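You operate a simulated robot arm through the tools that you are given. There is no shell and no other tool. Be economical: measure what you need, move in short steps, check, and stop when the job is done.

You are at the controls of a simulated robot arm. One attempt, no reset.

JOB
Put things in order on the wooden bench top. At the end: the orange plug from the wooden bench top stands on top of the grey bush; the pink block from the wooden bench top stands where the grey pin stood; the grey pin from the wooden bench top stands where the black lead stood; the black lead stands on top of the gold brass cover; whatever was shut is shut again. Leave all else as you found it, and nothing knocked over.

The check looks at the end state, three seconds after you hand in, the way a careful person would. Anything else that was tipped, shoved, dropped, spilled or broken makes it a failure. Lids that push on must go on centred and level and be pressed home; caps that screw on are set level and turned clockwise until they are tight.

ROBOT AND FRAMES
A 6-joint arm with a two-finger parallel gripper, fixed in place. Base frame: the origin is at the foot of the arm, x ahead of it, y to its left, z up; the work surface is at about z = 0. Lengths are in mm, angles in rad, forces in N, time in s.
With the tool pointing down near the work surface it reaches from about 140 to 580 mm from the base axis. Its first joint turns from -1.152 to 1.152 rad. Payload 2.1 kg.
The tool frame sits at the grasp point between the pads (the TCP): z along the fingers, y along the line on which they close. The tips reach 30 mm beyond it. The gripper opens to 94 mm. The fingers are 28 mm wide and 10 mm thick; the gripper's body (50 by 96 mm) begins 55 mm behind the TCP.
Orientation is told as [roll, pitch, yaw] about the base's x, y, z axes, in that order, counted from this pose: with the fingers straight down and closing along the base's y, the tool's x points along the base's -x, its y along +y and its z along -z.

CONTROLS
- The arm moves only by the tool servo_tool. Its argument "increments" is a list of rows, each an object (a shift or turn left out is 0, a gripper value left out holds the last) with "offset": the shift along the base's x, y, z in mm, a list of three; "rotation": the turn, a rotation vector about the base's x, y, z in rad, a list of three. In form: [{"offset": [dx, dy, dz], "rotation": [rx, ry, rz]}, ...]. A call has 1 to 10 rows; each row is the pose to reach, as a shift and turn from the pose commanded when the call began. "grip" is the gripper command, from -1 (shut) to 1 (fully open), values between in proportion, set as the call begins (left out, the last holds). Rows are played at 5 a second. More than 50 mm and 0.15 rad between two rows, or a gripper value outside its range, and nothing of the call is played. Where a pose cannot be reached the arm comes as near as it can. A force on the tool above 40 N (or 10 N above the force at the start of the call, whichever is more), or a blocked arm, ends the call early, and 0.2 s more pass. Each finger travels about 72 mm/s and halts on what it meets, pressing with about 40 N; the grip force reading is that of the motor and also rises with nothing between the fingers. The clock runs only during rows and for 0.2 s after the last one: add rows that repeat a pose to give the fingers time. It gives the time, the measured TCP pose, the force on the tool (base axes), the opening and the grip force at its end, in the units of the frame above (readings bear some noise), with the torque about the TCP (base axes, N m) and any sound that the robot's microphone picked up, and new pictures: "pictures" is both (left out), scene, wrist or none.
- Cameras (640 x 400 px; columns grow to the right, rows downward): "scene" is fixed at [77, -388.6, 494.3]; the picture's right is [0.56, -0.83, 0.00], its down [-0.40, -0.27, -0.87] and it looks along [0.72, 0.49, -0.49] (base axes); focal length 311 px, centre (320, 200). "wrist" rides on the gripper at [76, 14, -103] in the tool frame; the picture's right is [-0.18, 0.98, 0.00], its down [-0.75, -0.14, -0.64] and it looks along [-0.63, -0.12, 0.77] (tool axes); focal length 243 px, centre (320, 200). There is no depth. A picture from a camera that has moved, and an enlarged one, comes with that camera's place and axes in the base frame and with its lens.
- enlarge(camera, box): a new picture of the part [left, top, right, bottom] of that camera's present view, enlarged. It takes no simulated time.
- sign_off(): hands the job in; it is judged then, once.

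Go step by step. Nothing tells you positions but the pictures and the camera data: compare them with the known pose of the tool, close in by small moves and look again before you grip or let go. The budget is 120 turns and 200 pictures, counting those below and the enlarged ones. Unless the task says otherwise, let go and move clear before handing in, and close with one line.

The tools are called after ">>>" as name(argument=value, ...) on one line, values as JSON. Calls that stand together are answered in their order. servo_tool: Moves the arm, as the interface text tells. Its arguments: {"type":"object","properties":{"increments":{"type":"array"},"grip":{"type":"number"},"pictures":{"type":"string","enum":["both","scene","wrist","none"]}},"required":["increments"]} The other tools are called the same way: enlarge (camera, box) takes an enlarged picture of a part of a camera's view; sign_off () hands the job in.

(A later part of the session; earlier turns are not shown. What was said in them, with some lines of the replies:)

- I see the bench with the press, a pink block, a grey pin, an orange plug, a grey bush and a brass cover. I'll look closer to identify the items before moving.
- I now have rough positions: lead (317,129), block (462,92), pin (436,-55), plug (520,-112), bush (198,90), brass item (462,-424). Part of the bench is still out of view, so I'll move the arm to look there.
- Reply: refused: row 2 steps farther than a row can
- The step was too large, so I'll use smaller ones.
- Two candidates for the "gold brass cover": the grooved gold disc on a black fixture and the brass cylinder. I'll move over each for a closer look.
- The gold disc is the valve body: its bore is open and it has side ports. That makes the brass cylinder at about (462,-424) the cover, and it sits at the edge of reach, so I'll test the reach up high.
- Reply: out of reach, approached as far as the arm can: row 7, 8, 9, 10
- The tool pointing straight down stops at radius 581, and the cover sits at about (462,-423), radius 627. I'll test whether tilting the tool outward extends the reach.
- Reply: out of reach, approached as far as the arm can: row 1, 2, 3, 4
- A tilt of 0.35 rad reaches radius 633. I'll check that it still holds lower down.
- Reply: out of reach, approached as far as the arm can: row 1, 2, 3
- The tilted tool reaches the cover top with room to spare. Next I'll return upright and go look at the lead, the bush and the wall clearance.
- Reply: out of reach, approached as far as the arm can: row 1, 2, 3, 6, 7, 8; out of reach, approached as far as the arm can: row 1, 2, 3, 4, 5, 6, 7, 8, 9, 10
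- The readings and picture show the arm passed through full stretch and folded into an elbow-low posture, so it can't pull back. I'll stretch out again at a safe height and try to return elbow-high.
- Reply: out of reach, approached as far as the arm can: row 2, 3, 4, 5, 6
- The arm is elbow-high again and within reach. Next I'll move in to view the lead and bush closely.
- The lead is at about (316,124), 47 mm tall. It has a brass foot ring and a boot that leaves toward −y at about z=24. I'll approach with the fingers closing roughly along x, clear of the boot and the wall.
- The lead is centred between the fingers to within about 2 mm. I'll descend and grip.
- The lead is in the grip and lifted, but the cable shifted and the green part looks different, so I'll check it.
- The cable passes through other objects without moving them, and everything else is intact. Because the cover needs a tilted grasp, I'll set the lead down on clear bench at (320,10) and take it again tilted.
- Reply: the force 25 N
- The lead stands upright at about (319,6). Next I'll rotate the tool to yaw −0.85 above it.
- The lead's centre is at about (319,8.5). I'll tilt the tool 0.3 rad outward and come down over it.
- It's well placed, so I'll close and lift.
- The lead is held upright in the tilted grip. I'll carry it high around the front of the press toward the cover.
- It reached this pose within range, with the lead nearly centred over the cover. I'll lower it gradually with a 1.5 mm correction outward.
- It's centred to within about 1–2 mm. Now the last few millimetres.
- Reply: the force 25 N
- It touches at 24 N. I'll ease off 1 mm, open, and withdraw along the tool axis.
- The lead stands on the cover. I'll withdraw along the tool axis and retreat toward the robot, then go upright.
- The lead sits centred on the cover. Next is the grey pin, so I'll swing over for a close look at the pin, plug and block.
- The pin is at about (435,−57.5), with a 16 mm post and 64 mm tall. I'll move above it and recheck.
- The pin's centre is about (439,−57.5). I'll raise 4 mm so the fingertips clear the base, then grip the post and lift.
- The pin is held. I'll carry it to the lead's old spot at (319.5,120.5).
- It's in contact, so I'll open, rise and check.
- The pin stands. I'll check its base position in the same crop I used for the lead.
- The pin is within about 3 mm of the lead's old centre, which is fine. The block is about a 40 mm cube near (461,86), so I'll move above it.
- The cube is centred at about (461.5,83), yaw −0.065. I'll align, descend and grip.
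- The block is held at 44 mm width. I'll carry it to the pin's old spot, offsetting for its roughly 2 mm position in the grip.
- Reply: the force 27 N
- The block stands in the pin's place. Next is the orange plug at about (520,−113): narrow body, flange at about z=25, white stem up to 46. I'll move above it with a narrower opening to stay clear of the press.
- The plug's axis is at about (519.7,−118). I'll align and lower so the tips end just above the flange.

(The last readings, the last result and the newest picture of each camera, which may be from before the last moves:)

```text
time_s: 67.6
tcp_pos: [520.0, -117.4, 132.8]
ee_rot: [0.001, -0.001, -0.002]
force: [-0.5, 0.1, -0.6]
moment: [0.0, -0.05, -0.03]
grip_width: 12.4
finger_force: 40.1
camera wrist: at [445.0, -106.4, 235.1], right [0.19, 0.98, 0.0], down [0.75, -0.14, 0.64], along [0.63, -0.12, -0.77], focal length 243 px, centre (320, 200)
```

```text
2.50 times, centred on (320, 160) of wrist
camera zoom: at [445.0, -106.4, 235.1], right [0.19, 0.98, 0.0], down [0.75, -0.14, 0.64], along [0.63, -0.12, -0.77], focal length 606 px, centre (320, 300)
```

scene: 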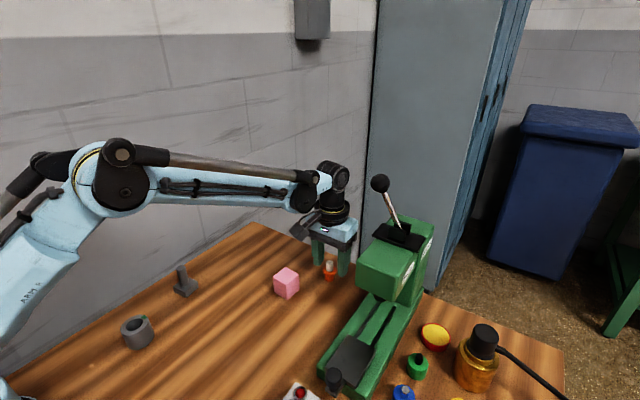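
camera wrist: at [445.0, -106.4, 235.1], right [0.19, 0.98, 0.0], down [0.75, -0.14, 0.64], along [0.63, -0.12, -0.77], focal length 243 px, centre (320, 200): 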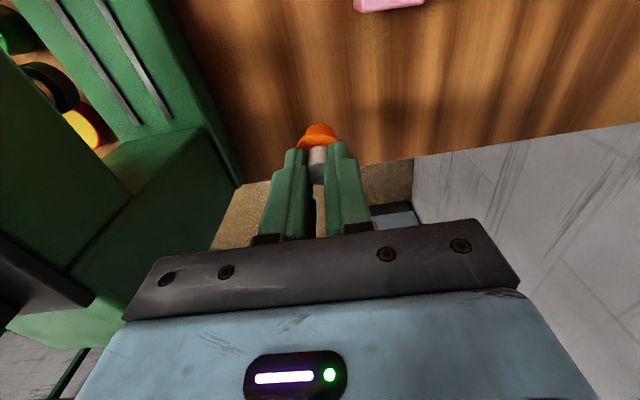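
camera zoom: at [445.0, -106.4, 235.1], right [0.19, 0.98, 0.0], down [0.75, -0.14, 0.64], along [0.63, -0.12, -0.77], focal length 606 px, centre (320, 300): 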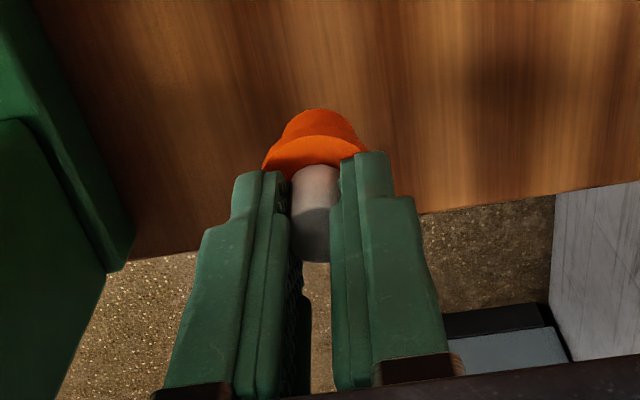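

The plug is held by its 12.5 mm stem. I'll carry it high to above the bush.

>>> servo_tool(increments=[{"offset": [-25, 15, 25]}, {"offset": [-65, 38, 35]}, {"offset": [-105, 62, 35]}, {"offset": [-145, 87, 35]}, {"offset": [-185, 112, 35]}, {"offset": [-225, 138, 35]}, {"offset": [-262, 163, 35]}, {"offset": [-295, 186, 30]}, {"offset": [-321, 201, 20]}, {"offset": [-321, 201, 20]}])

>>> enlarge(camera="wrist", box=[240, 40, 400, 200])

>>> enlarge(camera="scene", box=[90, 240, 220, 360])

```text
time_s: 69.8
tcp_pos: [199.6, 83.7, 153.4]
ee_rot: [0.0, -0.002, -0.002]
force: [-0.1, -0.9, -0.1]
moment: [0.02, -0.03, 0.0]
grip_width: 13.4
finger_force: 40.1
camera wrist: at [124.0, 95.4, 255.0], right [0.19, 0.98, 0.0], down [0.75, -0.14, 0.64], along [0.63, -0.12, -0.77], focal length 243 px, centre (320, 200)
```

scene: 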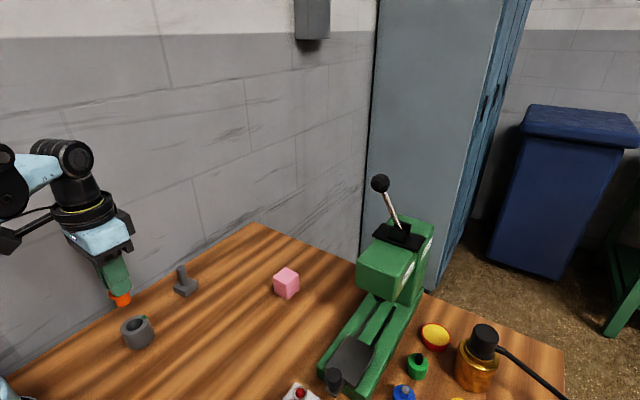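
wrist: 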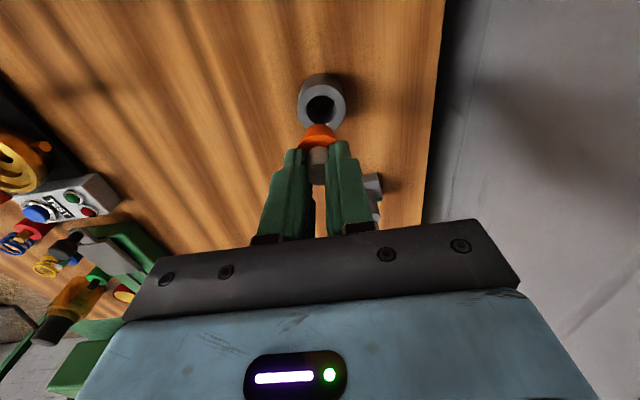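

```text
2.50 times, centred on (320, 120) of wrist
camera zoom: at [124.0, 95.4, 255.0], right [0.19, 0.98, 0.0], down [0.75, -0.14, 0.64], along [0.63, -0.12, -0.77], focal length 606 px, centre (320, 400)
```

zoom: 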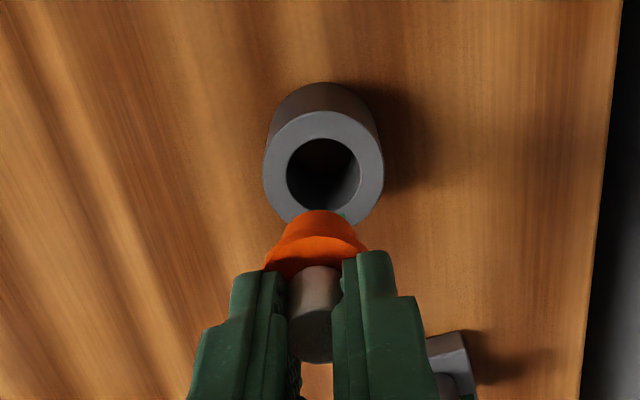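

```text
3.33 times, centred on (155, 300) of scene
camera zoom: at [77.0, -388.6, 494.3], right [0.56, -0.83, 0.0], down [-0.4, -0.27, -0.87], along [0.72, 0.49, -0.49], focal length 1037 px, centre (870, -133)
```

zoom: 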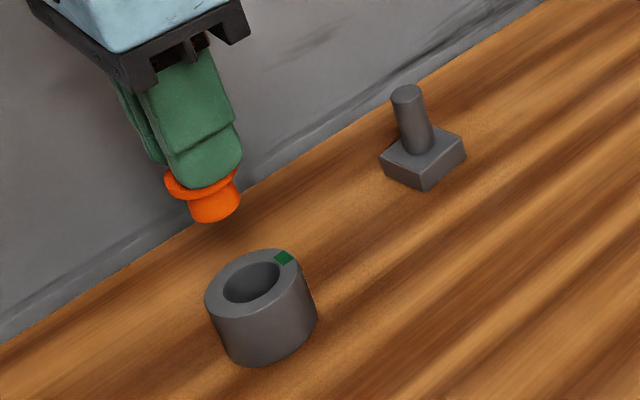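

The plug is within about 1 mm of the bush axis. I'll lower until it's just above the bush and check again.

>>> servo_tool(increments=[{"offset": [0, 0.5, -20]}, {"offset": [0, 0.5, -40]}, {"offset": [0, 0.5, -47]}, {"offset": [0, 0.5, -47]}], pictures="wrist")

>>> enlarge(camera="wrist", box=[260, 70, 380, 190])

>>> enlarge(camera="scene", box=[100, 285, 180, 355])

```text
time_s: 70.8
tcp_pos: [200.2, 83.7, 106.3]
ee_rot: [-0.001, -0.002, -0.003]
force: [-0.1, 0.2, -0.1]
moment: [-0.03, -0.03, -0.02]
grip_width: 13.6
finger_force: 39.6
camera wrist: at [124.4, 94.9, 209.2], right [0.19, 0.98, 0.0], down [0.75, -0.14, 0.64], along [0.63, -0.12, -0.77], focal length 243 px, centre (320, 200)
```

wrist: 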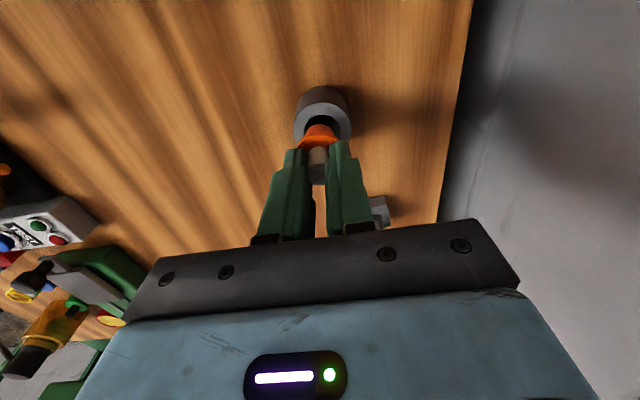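

```text
3.33 times, centred on (320, 130) of wrist
camera zoom: at [124.4, 94.9, 209.2], right [0.19, 0.98, 0.0], down [0.75, -0.14, 0.64], along [0.63, -0.12, -0.77], focal length 809 px, centre (320, 433)
```

zoom: 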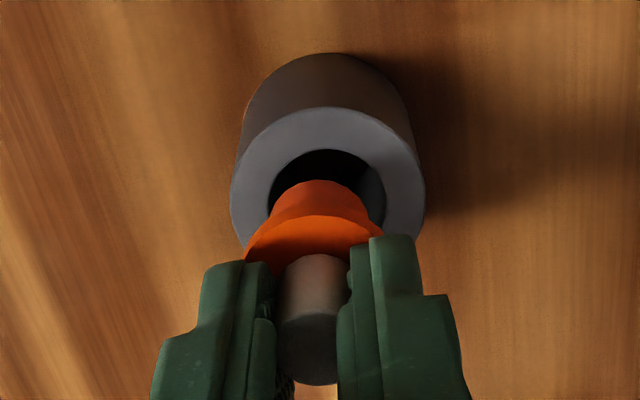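

```text
5.71 times, centred on (140, 320) of scene
camera zoom: at [77.0, -388.6, 494.3], right [0.56, -0.83, 0.0], down [-0.4, -0.27, -0.87], along [0.72, 0.49, -0.49], focal length 1777 px, centre (1349, -486)
```

zoom: 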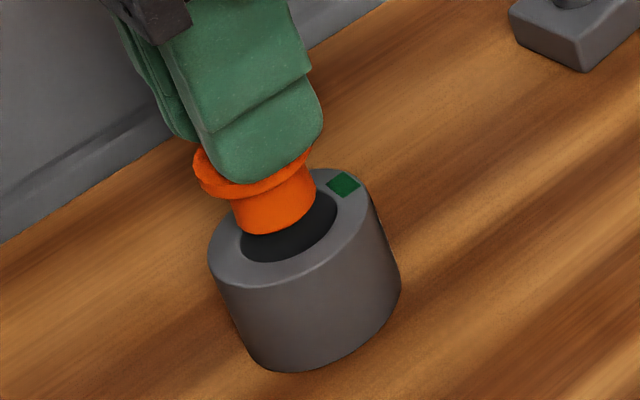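

The plug is about 1.5 mm too far toward −y. I'll correct that and lower slowly, watching the force.

>>> servo_tool(increments=[{"offset": [0, 1.5, -3]}, {"offset": [0, 1.5, -7]}, {"offset": [0, 1.5, -11]}, {"offset": [0, 1.5, -13]}], pictures="wrist")

>>> enlarge(camera="wrist", box=[260, 70, 380, 190])

>>> enlarge(camera="scene", box=[100, 285, 180, 355])

```text
time_s: 71.7
tcp_pos: [200.3, 85.0, 98.8]
ee_rot: [-0.002, 0.003, -0.001]
force: [-2.1, -1.1, 15.4]
moment: [0.01, 0.14, 0.01]
grip_width: 13.4
finger_force: 40.3
stopped in row 4: the force on the tool passed its limit at 53 N (the readings are from after the stop); the commanded pose is now the measured one
camera wrist: at [125.5, 96.1, 199.9], right [0.19, 0.98, 0.0], down [0.76, -0.14, 0.64], along [0.63, -0.12, -0.77], focal length 243 px, centre (320, 200)
```

wrist: 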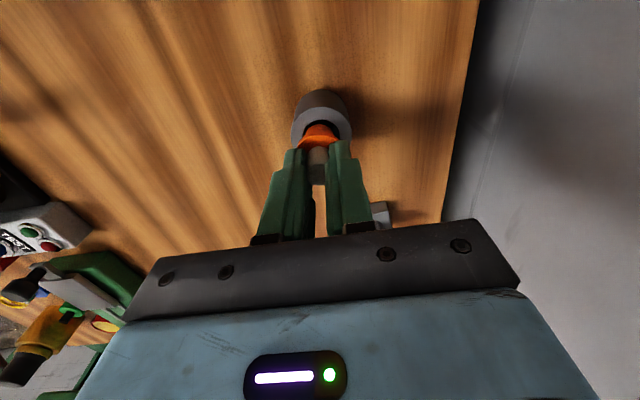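

```text
3.33 times, centred on (320, 130) of wrist
camera zoom: at [125.5, 96.1, 199.9], right [0.19, 0.98, 0.0], down [0.76, -0.14, 0.64], along [0.63, -0.12, -0.77], focal length 809 px, centre (320, 433)
```

zoom: 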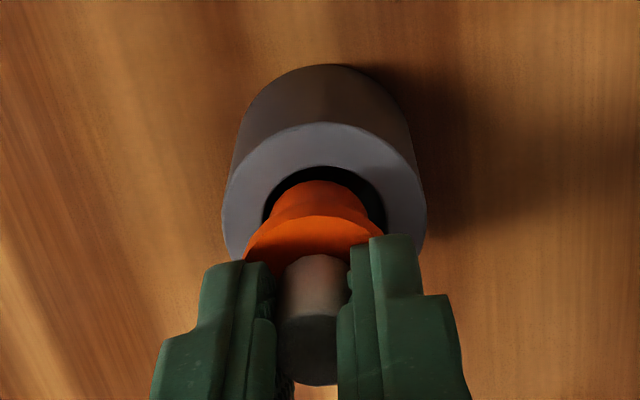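

```text
5.71 times, centred on (140, 320) of scene
camera zoom: at [77.0, -388.7, 494.3], right [0.56, -0.83, 0.0], down [-0.4, -0.27, -0.87], along [0.72, 0.49, -0.49], focal length 1777 px, centre (1349, -486)
```

zoom: 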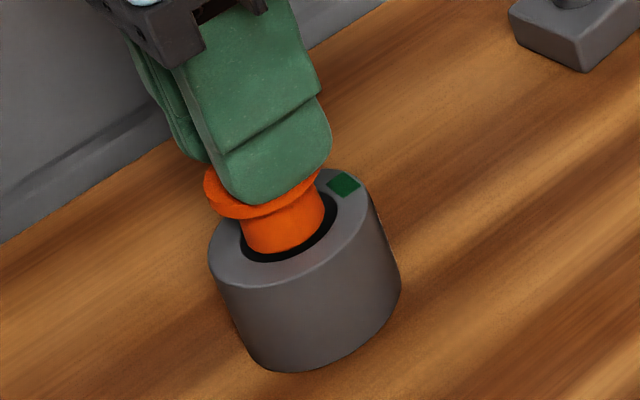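

It touched at about the height of the bush rim. I'll lift slightly, re-centre by 1 mm and probe gently to see whether the body enters the bore.

>>> servo_tool(increments=[{"offset": [-0.5, 0.2, 2]}, {"offset": [-1, 0.5, 1]}, {"offset": [-1, 0.5, -0.5]}, {"offset": [-1, 0.5, -1.5]}, {"offset": [-1, 0.5, -2]}], pictures="none")

```text
time_s: 72.5
tcp_pos: [199.1, 85.6, 97.6]
ee_rot: [-0.003, 0.008, -0.002]
force: [-2.9, 0.0, 13.5]
moment: [-0.01, 0.11, 0.02]
grip_width: 13.7
finger_force: 40.3
stopped in row 4: the force on the tool passed its limit at 46 N (the readings are from after the stop); the commanded pose is now the measured one
```

>>> servo_tool(increments=[{"offset": [0, 0, 1]}, {"offset": [0, 0, 1]}], pictures="wrist")

>>> enlarge(camera="wrist", box=[280, 90, 360, 170])

>>> enlarge(camera="scene", box=[110, 295, 170, 345])

```text
time_s: 73.1
tcp_pos: [199.3, 86.0, 98.0]
ee_rot: [-0.005, 0.004, -0.001]
force: [-0.2, -1.2, -0.7]
moment: [0.01, 0.01, 0.0]
grip_width: 13.6
finger_force: 40.0
camera wrist: at [124.6, 97.6, 200.4], right [0.19, 0.98, 0.0], down [0.76, -0.14, 0.64], along [0.63, -0.12, -0.77], focal length 243 px, centre (320, 200)
```

wrist: 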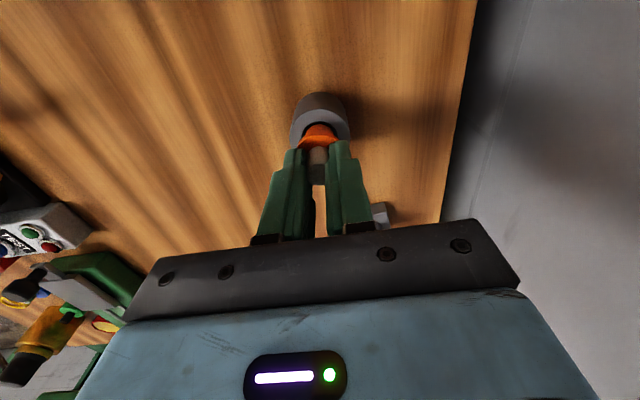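

```text
5.00 times, centred on (320, 130) of wrist
camera zoom: at [124.6, 97.6, 200.4], right [0.19, 0.98, 0.0], down [0.76, -0.14, 0.64], along [0.63, -0.12, -0.77], focal length 1213 px, centre (320, 550)
```

zoom: 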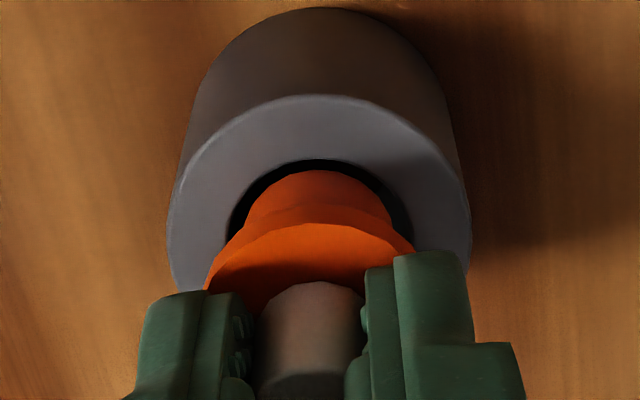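

```text
8.00 times, centred on (140, 320) of scene
camera zoom: at [77.0, -388.6, 494.3], right [0.56, -0.83, 0.0], down [-0.4, -0.27, -0.87], along [0.72, 0.49, -0.49], focal length 2488 px, centre (1760, -760)
```

zoom: 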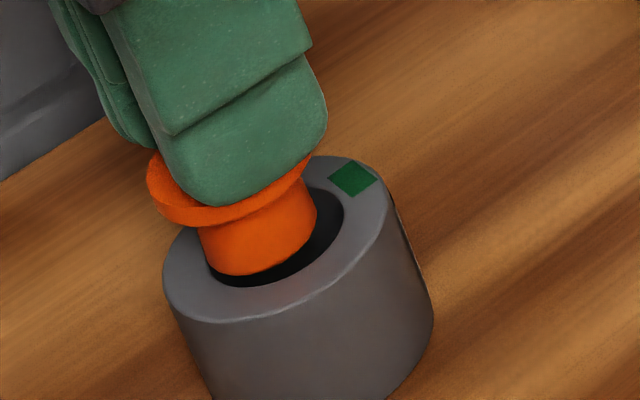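

Both views show the plug centred within about 1 mm, and the contact pressure is central, so it sits flat on the bush top. I'll settle it lightly and release.

>>> servo_tool(increments=[{"offset": [0.3, -0.4, -0.4]}, {"offset": [0.3, -0.4, -0.7]}], pictures="none")

```text
time_s: 73.7
tcp_pos: [199.5, 85.3, 97.8]
ee_rot: [-0.002, 0.005, -0.001]
force: [-1.5, 3.3, 13.5]
moment: [0.17, 0.06, 0.01]
grip_width: 13.7
finger_force: 40.1
```

>>> servo_tool(increments=[{"offset": [0, 0, 0.4]}, {"offset": [0, 0, 0.4]}], pictures="none")

>>> servo_tool(increments=[{"offset": [0, 0, 0]}, {"offset": [0, 0, 0]}, {"offset": [0, 0, 0]}], grip=-0.4, pictures="wrist")

>>> enlarge(camera="wrist", box=[280, 90, 360, 190])

>>> enlarge(camera="scene", box=[110, 295, 170, 345])

```text
time_s: 74.3
tcp_pos: [199.7, 84.1, 99.0]
ee_rot: [-0.004, 0.003, -0.002]
force: [0.1, 0.0, -0.2]
moment: [0.0, 0.02, -0.01]
grip_width: 13.8
finger_force: 40.8
```

```text
time_s: 75.1
tcp_pos: [200.7, 84.3, 98.0]
ee_rot: [-0.003, 0.007, -0.002]
force: [0.5, -1.1, -0.4]
moment: [0.04, 0.02, -0.03]
grip_width: 28.1
finger_force: 0.1
camera wrist: at [125.2, 96.8, 200.5], right [0.19, 0.98, 0.0], down [0.76, -0.14, 0.64], along [0.63, -0.12, -0.77], focal length 243 px, centre (320, 200)
```

wrist: 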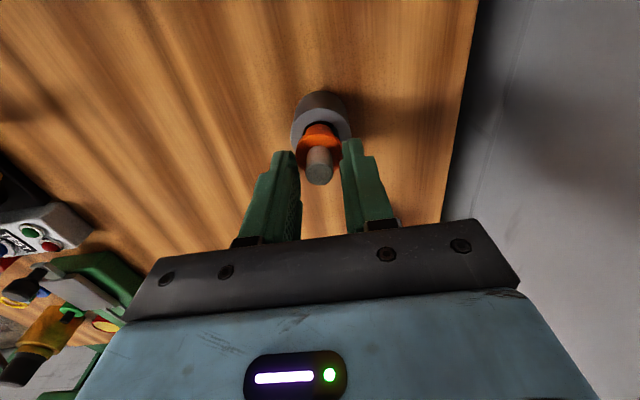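

```text
4.00 times, centred on (320, 140) of wrist
camera zoom: at [125.2, 96.8, 200.5], right [0.19, 0.98, 0.0], down [0.76, -0.14, 0.64], along [0.63, -0.12, -0.77], focal length 970 px, centre (320, 440)
```

zoom: 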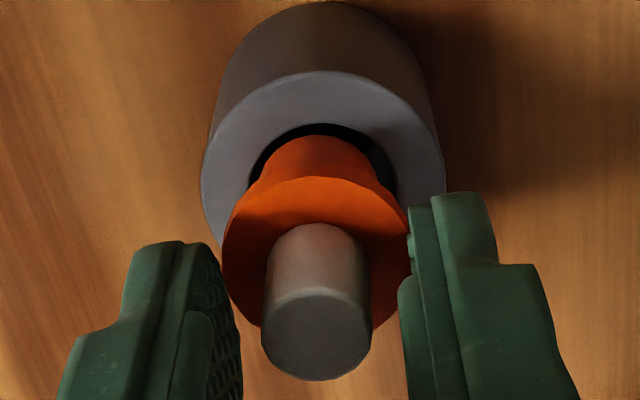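

```text
8.00 times, centred on (140, 320) of scene
camera zoom: at [77.0, -388.6, 494.3], right [0.56, -0.83, 0.0], down [-0.4, -0.27, -0.87], along [0.72, 0.49, -0.49], focal length 2488 px, centre (1760, -760)
```

zoom: 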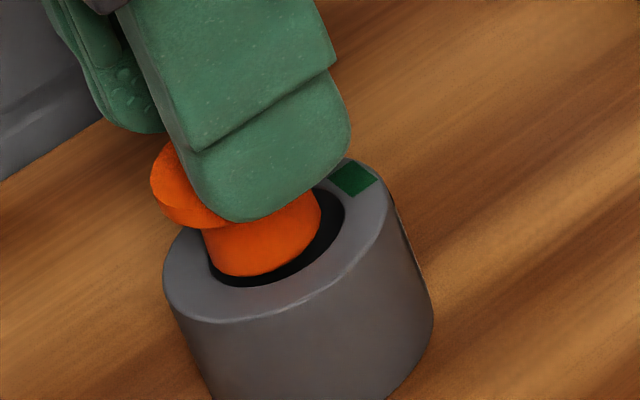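

It's released. I'll rise straight up and check that the plug stands level.

>>> servo_tool(increments=[{"offset": [0, 0, 0]}, {"offset": [0, 0, 10]}, {"offset": [0, 0, 40]}, {"offset": [0, 0, 80]}, {"offset": [0, 0, 80]}])

>>> enlarge(camera="scene", box=[90, 270, 190, 360])

>>> enlarge(camera="wrist", box=[260, 40, 380, 160])

```text
time_s: 76.3
tcp_pos: [200.0, 82.6, 180.2]
ee_rot: [-0.002, 0.004, -0.002]
force: [0.8, -0.5, 0.6]
moment: [0.0, -0.03, 0.0]
grip_width: 28.0
finger_force: 0.2
camera wrist: at [124.5, 96.1, 281.7], right [0.19, 0.98, 0.0], down [0.76, -0.14, 0.64], along [0.63, -0.12, -0.77], focal length 243 px, centre (320, 200)
```

scene: 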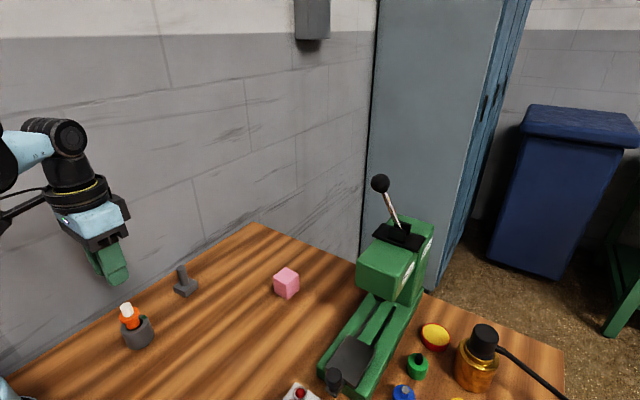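
wrist: 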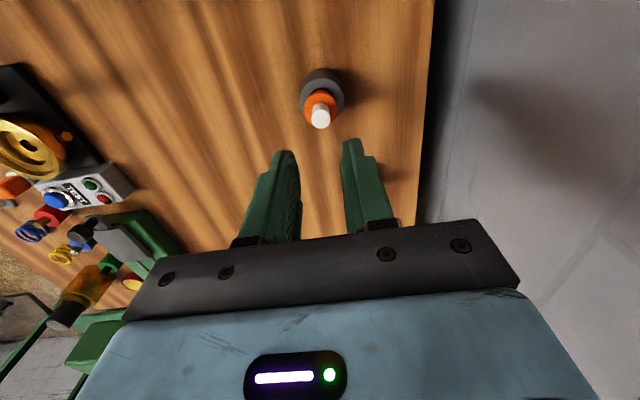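

```text
4.44 times, centred on (140, 315) of scene
camera zoom: at [77.0, -388.6, 494.3], right [0.56, -0.83, 0.0], down [-0.4, -0.27, -0.87], along [0.72, 0.49, -0.49], focal length 1382 px, centre (1120, -311)
```

zoom: 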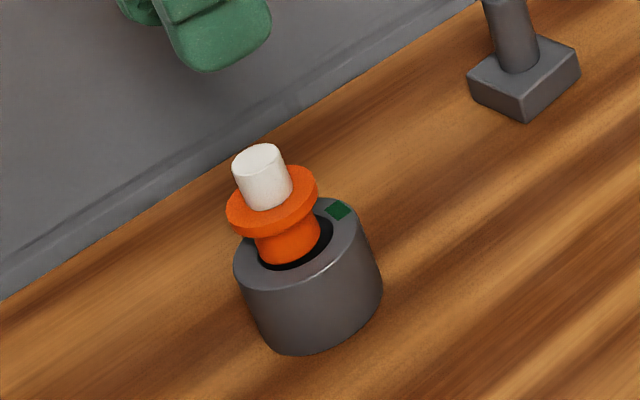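

```text
3.33 times, centred on (320, 100) of wrist
camera zoom: at [124.5, 96.1, 281.7], right [0.19, 0.98, 0.0], down [0.76, -0.14, 0.64], along [0.63, -0.12, -0.77], focal length 809 px, centre (320, 533)
```

zoom: 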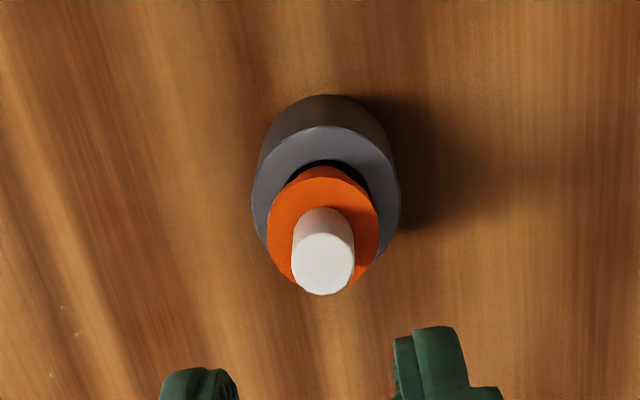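

All four objects stand upright in their new places and nothing else has moved. The gripper is open and clear, so I'm handing in.

>>> sign_off()

```text
The job is handed in.
```

The job is handed in: the orange plug stands on the grey bush, the pink block is where the grey pin stood, the grey pin is within about 3 mm of where the black lead stood, and the black lead stands on the brass cover. I took the brass cylinder to be the cover. The plug rests on top of the bush because it would not go into the bore.
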